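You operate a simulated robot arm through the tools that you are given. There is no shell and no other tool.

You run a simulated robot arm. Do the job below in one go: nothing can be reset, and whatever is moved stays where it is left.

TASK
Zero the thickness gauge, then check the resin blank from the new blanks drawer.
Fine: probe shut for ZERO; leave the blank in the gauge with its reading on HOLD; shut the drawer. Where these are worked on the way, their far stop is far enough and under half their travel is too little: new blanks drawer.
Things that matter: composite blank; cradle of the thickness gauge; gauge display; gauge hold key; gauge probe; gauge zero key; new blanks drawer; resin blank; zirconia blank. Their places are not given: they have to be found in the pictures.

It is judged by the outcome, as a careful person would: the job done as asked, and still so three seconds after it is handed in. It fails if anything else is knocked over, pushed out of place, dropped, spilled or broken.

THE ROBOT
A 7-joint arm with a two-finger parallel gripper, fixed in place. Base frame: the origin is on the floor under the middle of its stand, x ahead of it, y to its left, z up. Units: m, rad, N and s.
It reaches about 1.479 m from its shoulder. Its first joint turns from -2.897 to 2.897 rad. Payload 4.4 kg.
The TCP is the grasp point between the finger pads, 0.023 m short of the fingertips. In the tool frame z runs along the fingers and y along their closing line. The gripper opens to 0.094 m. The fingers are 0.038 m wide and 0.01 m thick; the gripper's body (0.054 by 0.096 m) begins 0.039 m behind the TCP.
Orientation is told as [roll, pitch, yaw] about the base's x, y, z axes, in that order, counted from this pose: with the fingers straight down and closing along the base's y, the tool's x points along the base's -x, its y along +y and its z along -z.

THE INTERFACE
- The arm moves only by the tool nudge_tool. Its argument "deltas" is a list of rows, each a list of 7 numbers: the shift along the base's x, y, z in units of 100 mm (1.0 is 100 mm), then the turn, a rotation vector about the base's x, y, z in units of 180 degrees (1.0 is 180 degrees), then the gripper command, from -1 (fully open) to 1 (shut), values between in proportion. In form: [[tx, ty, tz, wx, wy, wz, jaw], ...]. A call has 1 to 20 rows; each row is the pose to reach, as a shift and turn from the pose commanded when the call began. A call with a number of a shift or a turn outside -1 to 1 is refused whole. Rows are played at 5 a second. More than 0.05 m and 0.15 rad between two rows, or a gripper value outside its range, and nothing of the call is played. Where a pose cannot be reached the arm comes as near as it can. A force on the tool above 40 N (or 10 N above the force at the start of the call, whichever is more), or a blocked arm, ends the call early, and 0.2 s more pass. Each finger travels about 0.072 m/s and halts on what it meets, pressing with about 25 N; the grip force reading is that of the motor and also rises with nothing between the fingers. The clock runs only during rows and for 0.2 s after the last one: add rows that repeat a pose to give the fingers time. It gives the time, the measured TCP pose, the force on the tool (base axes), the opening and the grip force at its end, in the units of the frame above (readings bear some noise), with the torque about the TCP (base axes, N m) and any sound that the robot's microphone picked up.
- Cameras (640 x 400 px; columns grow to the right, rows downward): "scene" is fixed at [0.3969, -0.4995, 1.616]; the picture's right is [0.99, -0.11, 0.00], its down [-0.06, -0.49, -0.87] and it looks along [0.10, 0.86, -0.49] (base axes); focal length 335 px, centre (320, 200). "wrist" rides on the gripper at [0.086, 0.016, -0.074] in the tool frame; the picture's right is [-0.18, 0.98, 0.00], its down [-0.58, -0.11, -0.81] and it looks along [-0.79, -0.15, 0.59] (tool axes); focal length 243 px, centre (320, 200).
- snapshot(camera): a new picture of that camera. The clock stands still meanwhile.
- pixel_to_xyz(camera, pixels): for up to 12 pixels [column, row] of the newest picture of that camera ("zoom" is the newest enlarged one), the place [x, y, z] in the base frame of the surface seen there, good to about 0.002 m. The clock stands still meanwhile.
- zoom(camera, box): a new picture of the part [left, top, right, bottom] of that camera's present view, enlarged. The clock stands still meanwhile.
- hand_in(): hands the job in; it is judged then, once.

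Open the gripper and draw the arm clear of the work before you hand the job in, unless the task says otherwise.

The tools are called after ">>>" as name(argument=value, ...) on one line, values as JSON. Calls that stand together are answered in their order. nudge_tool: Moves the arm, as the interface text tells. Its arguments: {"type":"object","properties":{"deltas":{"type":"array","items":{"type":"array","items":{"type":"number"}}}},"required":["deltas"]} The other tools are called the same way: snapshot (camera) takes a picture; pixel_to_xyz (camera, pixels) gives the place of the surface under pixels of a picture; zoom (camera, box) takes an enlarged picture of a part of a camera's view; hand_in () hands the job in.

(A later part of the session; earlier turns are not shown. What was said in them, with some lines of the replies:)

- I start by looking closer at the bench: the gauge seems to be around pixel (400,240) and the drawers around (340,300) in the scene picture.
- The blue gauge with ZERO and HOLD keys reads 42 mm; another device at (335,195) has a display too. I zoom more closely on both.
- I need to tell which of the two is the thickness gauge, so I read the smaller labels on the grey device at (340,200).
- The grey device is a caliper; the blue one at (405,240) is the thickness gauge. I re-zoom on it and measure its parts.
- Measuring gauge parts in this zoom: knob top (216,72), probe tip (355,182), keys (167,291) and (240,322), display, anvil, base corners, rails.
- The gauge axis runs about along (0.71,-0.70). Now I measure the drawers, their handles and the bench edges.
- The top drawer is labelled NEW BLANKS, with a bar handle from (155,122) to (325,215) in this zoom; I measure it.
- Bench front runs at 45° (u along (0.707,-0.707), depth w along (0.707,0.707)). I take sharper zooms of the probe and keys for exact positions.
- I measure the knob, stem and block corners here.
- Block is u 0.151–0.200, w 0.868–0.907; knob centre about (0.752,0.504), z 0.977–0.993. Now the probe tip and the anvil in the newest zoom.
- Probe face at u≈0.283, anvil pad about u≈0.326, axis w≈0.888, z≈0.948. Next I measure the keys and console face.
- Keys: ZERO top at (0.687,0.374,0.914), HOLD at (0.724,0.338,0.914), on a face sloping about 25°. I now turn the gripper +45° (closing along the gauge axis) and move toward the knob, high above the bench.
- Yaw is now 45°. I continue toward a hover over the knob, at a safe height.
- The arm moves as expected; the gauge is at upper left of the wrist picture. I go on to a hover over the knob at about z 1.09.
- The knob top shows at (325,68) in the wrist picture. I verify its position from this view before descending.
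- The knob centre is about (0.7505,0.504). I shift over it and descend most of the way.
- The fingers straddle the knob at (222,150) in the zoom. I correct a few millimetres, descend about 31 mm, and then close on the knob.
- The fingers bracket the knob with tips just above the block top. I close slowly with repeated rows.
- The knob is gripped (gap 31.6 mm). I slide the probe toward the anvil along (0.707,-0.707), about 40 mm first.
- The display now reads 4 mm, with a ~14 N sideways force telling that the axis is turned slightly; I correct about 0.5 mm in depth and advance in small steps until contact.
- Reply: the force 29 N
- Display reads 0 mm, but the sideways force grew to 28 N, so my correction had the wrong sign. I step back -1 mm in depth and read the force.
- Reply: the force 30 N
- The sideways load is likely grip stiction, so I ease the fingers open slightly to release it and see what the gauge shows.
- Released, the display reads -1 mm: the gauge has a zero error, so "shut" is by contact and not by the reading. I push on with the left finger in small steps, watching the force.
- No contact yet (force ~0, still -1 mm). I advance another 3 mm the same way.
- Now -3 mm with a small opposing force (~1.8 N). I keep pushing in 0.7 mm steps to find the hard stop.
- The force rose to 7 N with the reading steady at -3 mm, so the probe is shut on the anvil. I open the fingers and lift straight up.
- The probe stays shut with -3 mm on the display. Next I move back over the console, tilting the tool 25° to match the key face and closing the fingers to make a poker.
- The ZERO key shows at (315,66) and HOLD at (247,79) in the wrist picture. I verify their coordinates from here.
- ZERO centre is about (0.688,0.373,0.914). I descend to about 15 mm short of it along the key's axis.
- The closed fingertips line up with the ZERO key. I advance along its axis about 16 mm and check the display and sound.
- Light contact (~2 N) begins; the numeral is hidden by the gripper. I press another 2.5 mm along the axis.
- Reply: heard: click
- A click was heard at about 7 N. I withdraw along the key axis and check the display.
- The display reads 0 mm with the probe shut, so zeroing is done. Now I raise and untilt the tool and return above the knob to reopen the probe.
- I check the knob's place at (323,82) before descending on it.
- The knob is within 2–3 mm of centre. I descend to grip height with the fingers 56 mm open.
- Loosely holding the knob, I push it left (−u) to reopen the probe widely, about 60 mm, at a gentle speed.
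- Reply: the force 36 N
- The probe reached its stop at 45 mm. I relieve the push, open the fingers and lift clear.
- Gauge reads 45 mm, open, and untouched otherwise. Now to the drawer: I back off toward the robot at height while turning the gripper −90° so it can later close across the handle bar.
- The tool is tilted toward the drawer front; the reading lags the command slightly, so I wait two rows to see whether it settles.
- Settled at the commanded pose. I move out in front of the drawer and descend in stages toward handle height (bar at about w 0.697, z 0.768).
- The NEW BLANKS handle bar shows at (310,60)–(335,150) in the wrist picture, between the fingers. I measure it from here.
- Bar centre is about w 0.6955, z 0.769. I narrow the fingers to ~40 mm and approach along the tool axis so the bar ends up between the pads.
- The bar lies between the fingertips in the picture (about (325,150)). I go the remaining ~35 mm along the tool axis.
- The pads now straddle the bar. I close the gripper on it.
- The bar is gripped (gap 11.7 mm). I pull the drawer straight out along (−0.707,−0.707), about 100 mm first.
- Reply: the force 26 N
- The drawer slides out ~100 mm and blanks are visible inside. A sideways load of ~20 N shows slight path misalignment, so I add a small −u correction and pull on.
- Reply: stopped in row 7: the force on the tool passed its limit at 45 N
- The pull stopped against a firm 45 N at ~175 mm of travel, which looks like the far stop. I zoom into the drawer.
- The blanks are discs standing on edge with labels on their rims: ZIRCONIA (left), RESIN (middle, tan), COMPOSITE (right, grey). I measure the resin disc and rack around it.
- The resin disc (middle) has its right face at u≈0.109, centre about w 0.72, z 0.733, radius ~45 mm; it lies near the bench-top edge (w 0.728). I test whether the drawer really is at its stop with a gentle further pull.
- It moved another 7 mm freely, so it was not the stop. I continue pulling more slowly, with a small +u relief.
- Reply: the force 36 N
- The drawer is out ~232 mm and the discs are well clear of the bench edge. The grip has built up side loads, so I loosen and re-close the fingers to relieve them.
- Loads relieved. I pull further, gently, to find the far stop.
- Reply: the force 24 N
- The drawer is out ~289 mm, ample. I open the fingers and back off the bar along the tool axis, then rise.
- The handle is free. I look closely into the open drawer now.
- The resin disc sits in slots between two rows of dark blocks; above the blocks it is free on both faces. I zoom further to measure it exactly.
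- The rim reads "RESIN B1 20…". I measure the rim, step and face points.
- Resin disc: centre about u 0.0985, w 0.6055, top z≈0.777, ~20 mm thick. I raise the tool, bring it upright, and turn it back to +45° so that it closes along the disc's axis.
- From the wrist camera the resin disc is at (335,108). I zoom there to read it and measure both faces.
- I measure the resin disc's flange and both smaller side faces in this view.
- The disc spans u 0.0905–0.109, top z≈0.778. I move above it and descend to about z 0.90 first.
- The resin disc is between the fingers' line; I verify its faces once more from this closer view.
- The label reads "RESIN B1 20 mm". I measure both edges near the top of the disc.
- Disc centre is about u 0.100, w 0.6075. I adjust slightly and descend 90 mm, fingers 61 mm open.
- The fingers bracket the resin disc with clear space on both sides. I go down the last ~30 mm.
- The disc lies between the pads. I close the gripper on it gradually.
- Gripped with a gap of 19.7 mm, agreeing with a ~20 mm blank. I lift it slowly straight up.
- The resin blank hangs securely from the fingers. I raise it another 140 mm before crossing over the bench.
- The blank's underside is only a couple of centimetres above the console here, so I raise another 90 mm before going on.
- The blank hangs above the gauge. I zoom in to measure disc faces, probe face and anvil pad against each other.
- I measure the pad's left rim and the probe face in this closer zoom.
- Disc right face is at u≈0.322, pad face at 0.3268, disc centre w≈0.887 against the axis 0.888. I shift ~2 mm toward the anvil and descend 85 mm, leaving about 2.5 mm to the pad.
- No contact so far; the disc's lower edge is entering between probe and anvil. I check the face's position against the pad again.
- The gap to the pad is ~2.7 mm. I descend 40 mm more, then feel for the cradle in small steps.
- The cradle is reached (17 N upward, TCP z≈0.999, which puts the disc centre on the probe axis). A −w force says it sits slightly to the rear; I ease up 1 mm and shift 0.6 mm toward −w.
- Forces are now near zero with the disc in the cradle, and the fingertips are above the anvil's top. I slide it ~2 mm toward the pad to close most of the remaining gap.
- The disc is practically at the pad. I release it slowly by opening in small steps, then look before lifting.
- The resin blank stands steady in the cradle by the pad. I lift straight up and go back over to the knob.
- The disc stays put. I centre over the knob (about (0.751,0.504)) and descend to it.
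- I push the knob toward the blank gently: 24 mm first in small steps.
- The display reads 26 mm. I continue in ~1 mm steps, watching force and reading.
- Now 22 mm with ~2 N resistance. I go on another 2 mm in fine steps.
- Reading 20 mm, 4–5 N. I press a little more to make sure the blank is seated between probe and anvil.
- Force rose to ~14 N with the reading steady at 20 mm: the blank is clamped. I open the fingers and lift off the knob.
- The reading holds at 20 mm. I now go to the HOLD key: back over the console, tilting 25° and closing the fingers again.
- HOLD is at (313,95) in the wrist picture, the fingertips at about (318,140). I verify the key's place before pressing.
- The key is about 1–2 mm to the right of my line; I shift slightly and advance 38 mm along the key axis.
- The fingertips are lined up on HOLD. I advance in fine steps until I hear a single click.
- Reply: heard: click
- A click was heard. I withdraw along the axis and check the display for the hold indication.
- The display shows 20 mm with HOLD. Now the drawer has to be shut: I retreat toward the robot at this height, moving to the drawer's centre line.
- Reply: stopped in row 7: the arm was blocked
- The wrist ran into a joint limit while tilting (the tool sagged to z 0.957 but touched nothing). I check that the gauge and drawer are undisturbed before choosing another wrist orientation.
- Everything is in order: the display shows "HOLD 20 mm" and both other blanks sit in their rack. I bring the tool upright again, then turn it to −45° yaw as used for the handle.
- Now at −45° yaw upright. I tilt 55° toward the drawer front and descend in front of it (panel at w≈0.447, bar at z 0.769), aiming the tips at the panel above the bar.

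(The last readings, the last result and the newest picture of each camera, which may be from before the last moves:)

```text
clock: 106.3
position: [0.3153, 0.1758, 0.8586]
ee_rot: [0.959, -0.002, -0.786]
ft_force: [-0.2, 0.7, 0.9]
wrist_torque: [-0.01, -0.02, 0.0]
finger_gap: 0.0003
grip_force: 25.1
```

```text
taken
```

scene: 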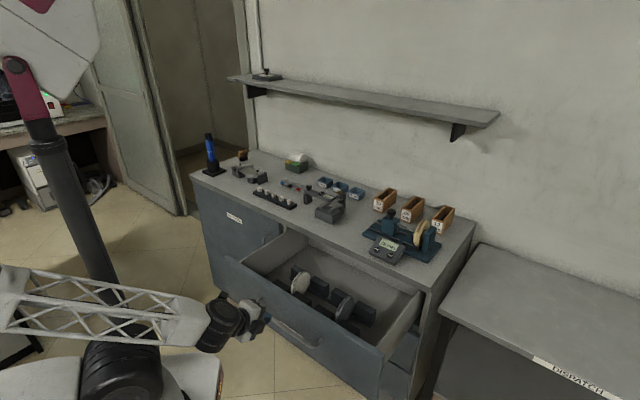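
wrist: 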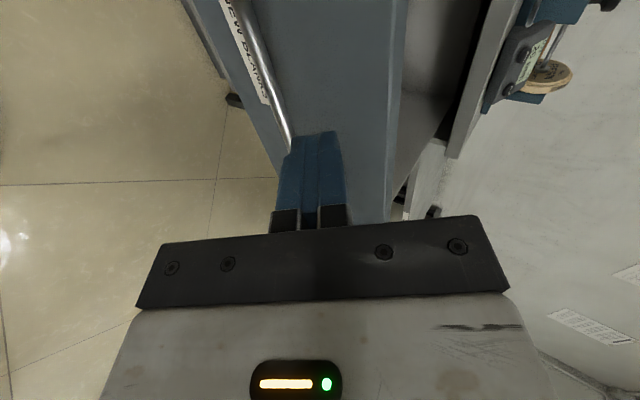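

The bar is at (270,80) and the panel above it at (340,90) in the wrist picture. I measure both.

>>> pixel_to_xyz(camera="wrist", pixels=[[340, 90], [330, 120], [270, 80], [285, 120], [385, 80], [395, 80], [350, 150], [320, 60]])

```text
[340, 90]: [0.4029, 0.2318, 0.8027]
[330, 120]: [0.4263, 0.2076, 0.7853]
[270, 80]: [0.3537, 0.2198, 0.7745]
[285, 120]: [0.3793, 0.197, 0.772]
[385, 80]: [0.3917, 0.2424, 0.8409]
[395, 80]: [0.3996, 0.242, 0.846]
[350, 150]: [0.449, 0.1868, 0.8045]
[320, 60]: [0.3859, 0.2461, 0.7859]
```

Panel face is at w≈0.4488, its top at z 0.846, bar top at 0.775. I lower so the tips meet the panel at z≈0.82 and move up close to it.

>>> nudge_tool(deltas=[[0, 0, -0.15, 0, 0, 0, 1], [0.1, 0.1, -0.31, 0, 0, 0, 1], [0.25, 0.25, -0.31, 0, 0, 0, 1], [0.4, 0.4, -0.31, 0, 0, 0, 1], [0.45, 0.45, -0.31, 0, 0, 0, 1], [0.45, 0.45, -0.31, 0, 0, 0, 1]])

>>> snapshot(camera="wrist")

>>> zoom(camera="scene", box=[210, 260, 350, 370])

```text
clock: 107.8
position: [0.3576, 0.2191, 0.8275]
ee_rot: [0.961, -0.002, -0.786]
ft_force: [-0.2, 0.5, 0.4]
wrist_torque: [-0.01, -0.01, 0.0]
finger_gap: 0.0004
grip_force: 24.8
```

```text
taken
```

wrist: 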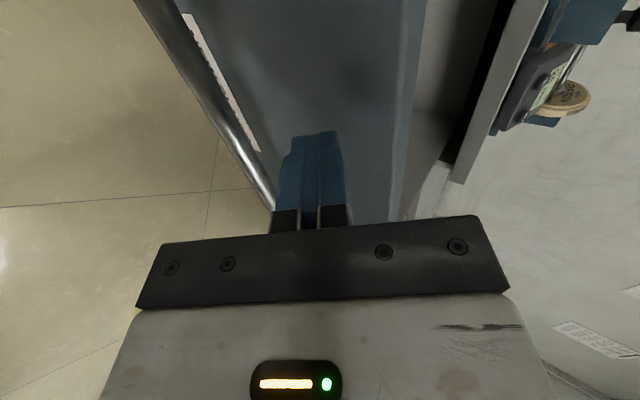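

```text
3.64 times, centred on (280, 315) of scene
```

zoom: 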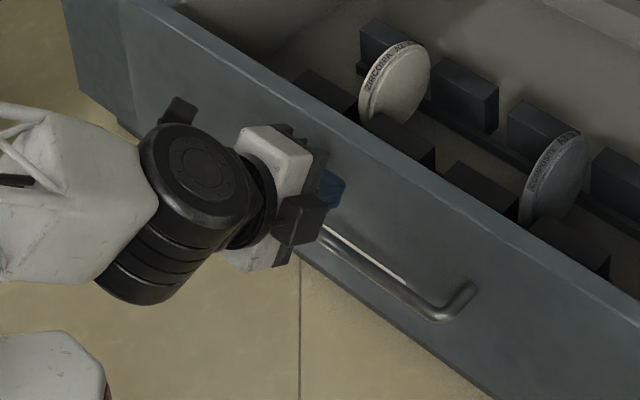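

The tips are about 15 mm from the panel and clear above the bar. I push the drawer in gently, ~100 mm in this call.

>>> nudge_tool(deltas=[[0.05, 0.05, 0, 0, 0, 0, 1], [0.1, 0.1, 0, 0, 0, 0, 1], [0.15, 0.15, 0, 0, 0, 0, 1], [0.2, 0.2, 0, 0, 0, 0, 1], [0.26, 0.26, 0, 0, 0, 0, 1], [0.32, 0.32, 0, 0, 0, 0, 1], [0.38, 0.38, 0, 0, 0, 0, 1], [0.44, 0.44, 0, 0, 0, 0, 1], [0.5, 0.5, 0, 0, 0, 0, 1], [0.56, 0.56, 0, 0, 0, 0, 1], [0.62, 0.62, 0, 0, 0, 0, 1], [0.68, 0.68, 0, 0, 0, 0, 1]])

>>> zoom(camera="scene", box=[220, 220, 420, 350])

```text
clock: 110.3
position: [0.4276, 0.2888, 0.8299]
ee_rot: [0.96, 0.001, -0.786]
ft_force: [-0.3, 0.3, -0.5]
wrist_torque: [0.0, 0.02, -0.03]
finger_gap: 0.0
grip_force: 24.9
```

```text
3.08 times, centred on (320, 285) of scene
```

zoom: 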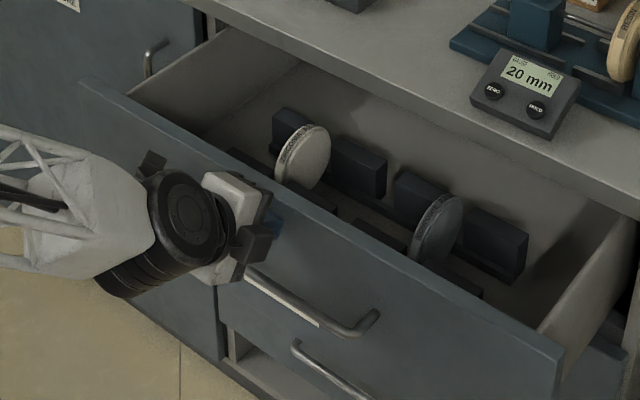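

The drawer is sliding in with hardly any force and the other blanks stay put. I push another ~100 mm.

>>> nudge_tool(deltas=[[0.05, 0.05, 0, 0, 0, 0, 1], [0.1, 0.1, 0, 0, 0, 0, 1], [0.16, 0.16, 0, 0, 0, 0, 1], [0.22, 0.22, 0, 0, 0, 0, 1], [0.28, 0.28, 0, 0, 0, 0, 1], [0.34, 0.34, 0, 0, 0, 0, 1], [0.4, 0.4, 0, 0, 0, 0, 1], [0.46, 0.46, 0, 0, 0, 0, 1], [0.52, 0.52, 0, 0, 0, 0, 1], [0.58, 0.58, 0, 0, 0, 0, 1], [0.64, 0.64, 0, 0, 0, 0, 1], [0.7, 0.7, 0, 0, 0, 0, 1]])

>>> zoom(camera="scene", box=[240, 210, 440, 340])

```text
clock: 113.0
position: [0.4955, 0.3589, 0.8285]
ee_rot: [0.961, 0.001, -0.786]
ft_force: [-0.3, -0.7, 0.0]
wrist_torque: [0.01, 0.0, -0.03]
finger_gap: 0.0
grip_force: 25.4
```

```text
3.08 times, centred on (340, 275) of scene
```

zoom: 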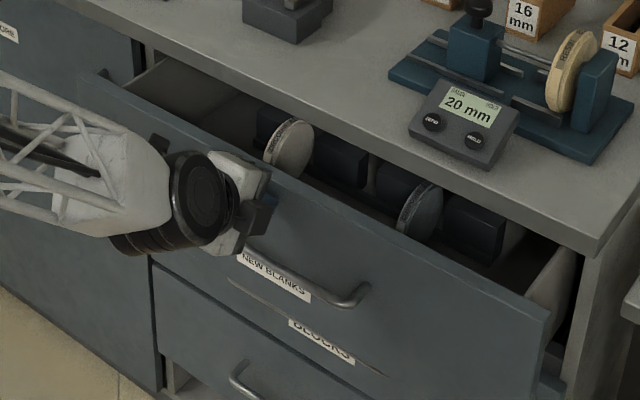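

About 107 mm remain. I push ~95 mm, slowing toward the end.

>>> nudge_tool(deltas=[[0.06, 0.06, 0, 0, 0, 0, 1], [0.12, 0.12, 0, 0, 0, 0, 1], [0.18, 0.18, 0, 0, 0, 0, 1], [0.24, 0.24, 0, 0, 0, 0, 1], [0.3, 0.3, 0, 0, 0, 0, 1], [0.36, 0.36, 0, 0, 0, 0, 1], [0.42, 0.42, 0, 0, 0, 0, 1], [0.48, 0.48, 0, 0, 0, 0, 1], [0.54, 0.54, 0, 0, 0, 0, 1], [0.59, 0.59, 0, 0, 0, 0, 1], [0.63, 0.63, 0, 0, 0, 0, 1], [0.67, 0.67, 0, 0, 0, 0, 1]])

>>> zoom(camera="scene", box=[260, 200, 440, 330])

>>> snapshot(camera="wrist")

```text
clock: 115.5
position: [0.5631, 0.4236, 0.8291]
ee_rot: [0.961, 0.0, -0.785]
ft_force: [-2.1, -1.7, 1.4]
wrist_torque: [0.03, -0.01, 0.07]
finger_gap: 0.0
grip_force: 24.6
```

```text
3.08 times, centred on (350, 265) of scene
```

zoom: 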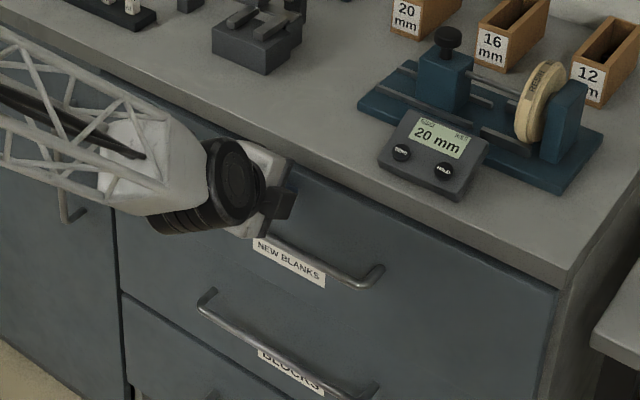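

```text
taken
```

wrist: 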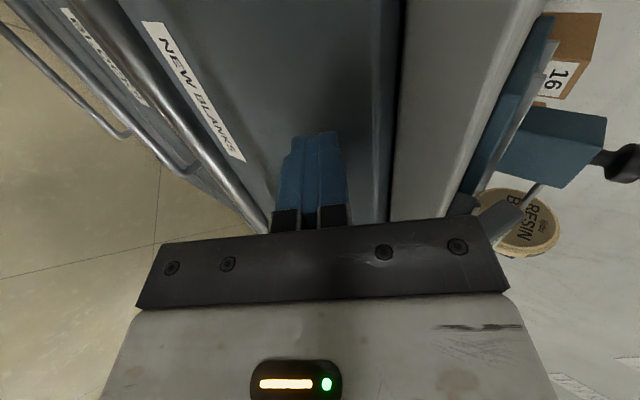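

The drawer is nearly shut; about 13 mm remain. I push on in 2 mm steps.

>>> nudge_tool(deltas=[[0.015, 0.015, 0, 0, 0, 0, 1], [0.03, 0.03, 0, 0, 0, 0, 1], [0.045, 0.045, 0, 0, 0, 0, 1], [0.06, 0.06, 0, 0, 0, 0, 1], [0.075, 0.075, 0, 0, 0, 0, 1], [0.085, 0.085, 0, 0, 0, 0, 1], [0.085, 0.085, 0, 0, 0, 0, 1]])

>>> zoom(camera="scene", box=[260, 220, 440, 350])

```text
clock: 117.2
position: [0.5717, 0.4326, 0.8269]
ee_rot: [0.96, 0.001, -0.786]
ft_force: [-2.4, -1.7, -1.1]
wrist_torque: [-0.01, -0.01, 0.04]
finger_gap: 0.0001
grip_force: 25.2
```

```text
3.08 times, centred on (350, 285) of scene
```

zoom: 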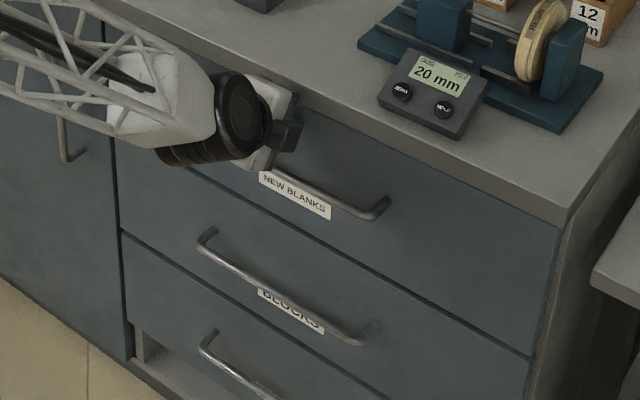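

Only ~3 N so far; I compare the top drawer's face with the second drawer's to see how much is left.

>>> pixel_to_xyz(camera="zoom", pixels=[[480, 250], [520, 290], [420, 240], [480, 345], [500, 365], [420, 320], [330, 210], [350, 280], [340, 200], [60, 200], [290, 180], [500, 300]])

```text
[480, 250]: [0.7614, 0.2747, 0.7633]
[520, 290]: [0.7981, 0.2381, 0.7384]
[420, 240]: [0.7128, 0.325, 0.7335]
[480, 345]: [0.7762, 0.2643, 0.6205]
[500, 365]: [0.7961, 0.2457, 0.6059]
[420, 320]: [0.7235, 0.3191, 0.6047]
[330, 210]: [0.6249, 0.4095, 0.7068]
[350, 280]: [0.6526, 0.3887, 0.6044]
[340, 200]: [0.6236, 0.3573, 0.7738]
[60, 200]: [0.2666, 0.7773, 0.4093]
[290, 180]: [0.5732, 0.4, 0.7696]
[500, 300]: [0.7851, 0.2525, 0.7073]
```

The top drawer's face is at w≈0.7327 against 0.7363 for its neighbour: about 3–4 mm left. I push until it meets its stop.

>>> nudge_tool(deltas=[[0.01, 0.01, 0, 0, 0, 0, 1], [0.02, 0.02, 0, 0, 0, 0, 1], [0.028, 0.028, 0, 0, 0, 0, 1], [0.035, 0.035, 0, 0, 0, 0, 1], [0.035, 0.035, 0, 0, 0, 0, 1]])

>>> zoom(camera="scene", box=[260, 220, 440, 350])

>>> pixel_to_xyz(camera="zoom", pixels=[[480, 250], [520, 290], [420, 240], [480, 345], [500, 365], [420, 320], [330, 225], [350, 280], [500, 300], [540, 250]])

```text
clock: 117.9
position: [0.5748, 0.4353, 0.8285]
ee_rot: [0.959, 0.0, -0.788]
ft_force: [-16.7, -17.9, 11.2]
wrist_torque: [0.08, -0.16, 0.03]
finger_gap: 0.0002
grip_force: 24.9
stopped in row 3: the force on the tool passed its limit at 46 N (the readings are from after the stop); the commanded pose is now the measured one
```

```text
3.08 times, centred on (350, 285) of scene
```

zoom: 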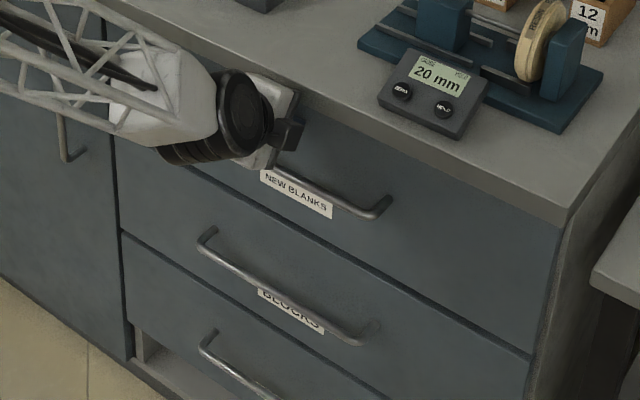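

```text
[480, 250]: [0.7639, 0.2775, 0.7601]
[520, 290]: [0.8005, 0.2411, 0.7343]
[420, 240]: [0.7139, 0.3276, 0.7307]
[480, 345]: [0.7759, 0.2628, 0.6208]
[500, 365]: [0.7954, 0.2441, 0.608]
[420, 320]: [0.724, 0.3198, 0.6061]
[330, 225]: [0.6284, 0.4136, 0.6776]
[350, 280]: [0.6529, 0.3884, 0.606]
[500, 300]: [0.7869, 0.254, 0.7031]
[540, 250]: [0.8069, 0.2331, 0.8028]
```

It met its stop (46 N) and the face is now at w≈0.7365, flush with the neighbours: the drawer is shut. I back straight off, then open the gripper.

>>> nudge_tool(deltas=[[-0.1, -0.1, 0, 0, 0, 0, 1], [-0.3, -0.3, 0.05, 0, 0, 0, 1], [-0.55, -0.55, 0.1, 0, 0, 0, 1], [-0.8, -0.8, 0.2, 0, 0, 0, 0.5], [-1.0, -1.0, 0.4, 0, 0, 0, 0.0], [-1.0, -1.0, 0.6, 0, 0, 0, -0.5], [-1.0, -1.0, 0.8, 0, 0, 0, -1], [-1.0, -1.0, 0.8, 0, 0, 0, -1]])

>>> snapshot(camera="scene")

>>> zoom(camera="scene", box=[360, 190, 450, 265])

>>> zoom(camera="scene", box=[260, 220, 440, 350])

```text
clock: 119.7
position: [0.4743, 0.3347, 0.9074]
ee_rot: [0.959, 0.0, -0.787]
ft_force: [0.0, -0.1, -0.2]
wrist_torque: [-0.02, 0.0, -0.02]
finger_gap: 0.0941
grip_force: 0.1
```

```text
taken
```

scene: 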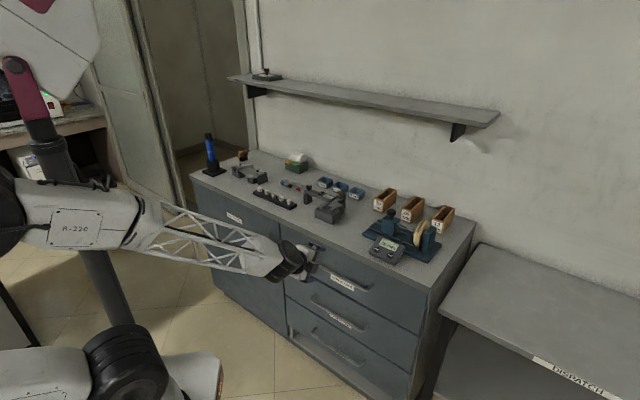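

```text
5.33 times, centred on (405, 228) of scene
```

zoom: 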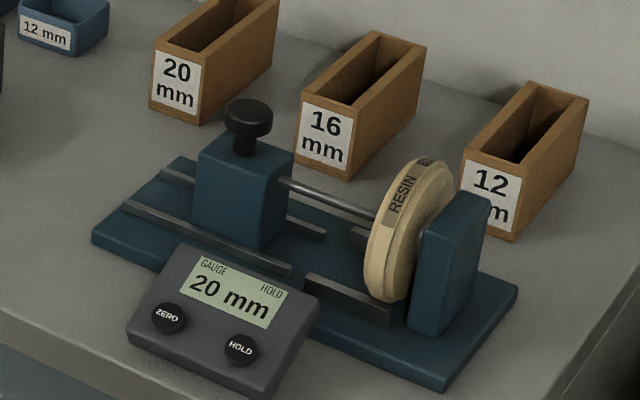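

```text
3.08 times, centred on (350, 285) of scene
```

zoom: 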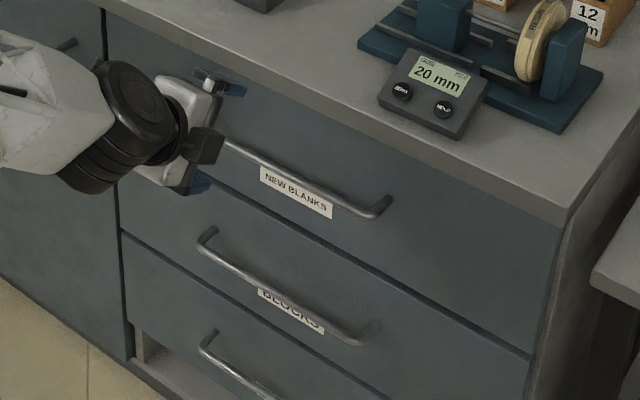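

The display reads "HOLD 20 mm" with the resin blank clamped. I re-measure the drawer face for any rebound and draw the arm further away.

>>> pixel_to_xyz(camera="zoom", pixels=[[480, 250], [520, 290], [420, 240], [500, 300], [500, 365], [420, 320], [540, 250]])

>>> nudge_tool(deltas=[[-0.2, -0.2, 0.2, 0, 0, 0, -1], [-0.4, -0.4, 0.4, 0, 0, 0, -1], [-0.6, -0.6, 0.6, 0, 0, 0, -1], [-0.8, -0.8, 0.8, 0, 0, 0, -1], [-0.8, -0.8, 0.8, 0, 0, 0, -1]])

>>> snapshot(camera="scene")

```text
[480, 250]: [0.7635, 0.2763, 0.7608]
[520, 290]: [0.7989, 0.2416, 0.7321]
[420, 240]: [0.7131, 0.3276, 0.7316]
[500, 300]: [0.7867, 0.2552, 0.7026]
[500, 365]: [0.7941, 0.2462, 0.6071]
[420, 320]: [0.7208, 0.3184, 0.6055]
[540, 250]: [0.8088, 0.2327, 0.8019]
```

```text
clock: 120.9
position: [0.3915, 0.2563, 0.9874]
ee_rot: [0.958, 0.0, -0.787]
ft_force: [0.4, 0.7, -0.5]
wrist_torque: [-0.02, 0.03, 0.0]
finger_gap: 0.0942
grip_force: 0.0
```

```text
taken
```

scene: 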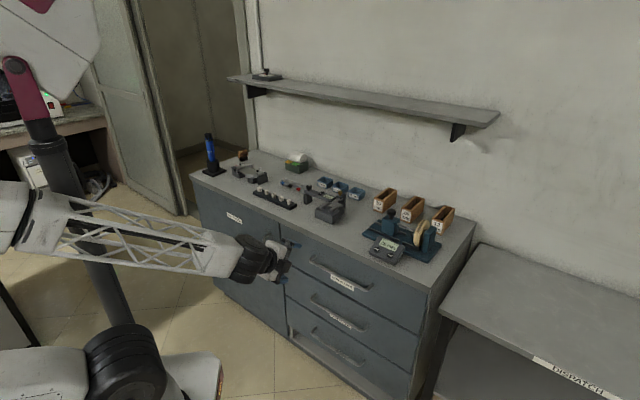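

The drawer face (w≈0.7357) is flush with its neighbours, the blank is in the gauge with "HOLD 20 mm" displayed, the gripper is open and the arm is clear. I hand the job in.

>>> hand_in()

```text
The job is handed in.
```

The thickness gauge is zeroed, and the resin blank is clamped in it with the display showing "HOLD 20 mm". The new blanks drawer is shut. I've handed the job in, but no verdict came back.

- **Zeroing:** With the probe shut against the anvil, the gauge read -3 mm, so it was off by 3 mm. I pressed ZERO there and it went to 0 mm.
- **Reading:** The blank's rim is marked "RESIN B1 20 mm", which matches the 20 mm reading. The reading stayed the same when I pressed the probe harder.
- **Drawer:** I pulled it out about 289 mm without reaching its far stop. That should be well past half its travel, though I never measured the full travel. I then pushed it back to its closed stop, flush with the drawer below.
- **Other blanks:** The zirconia and composite blanks stayed in their rack, and I saw nothing else on the bench out of place.
- **Wrist limit:** While I was moving to shut the drawer, the wrist hit a joint limit and the tool dropped about 6 cm. It touched nothing, and I used a different wrist angle from there.

The gripper is open and the arm is clear of the bench.
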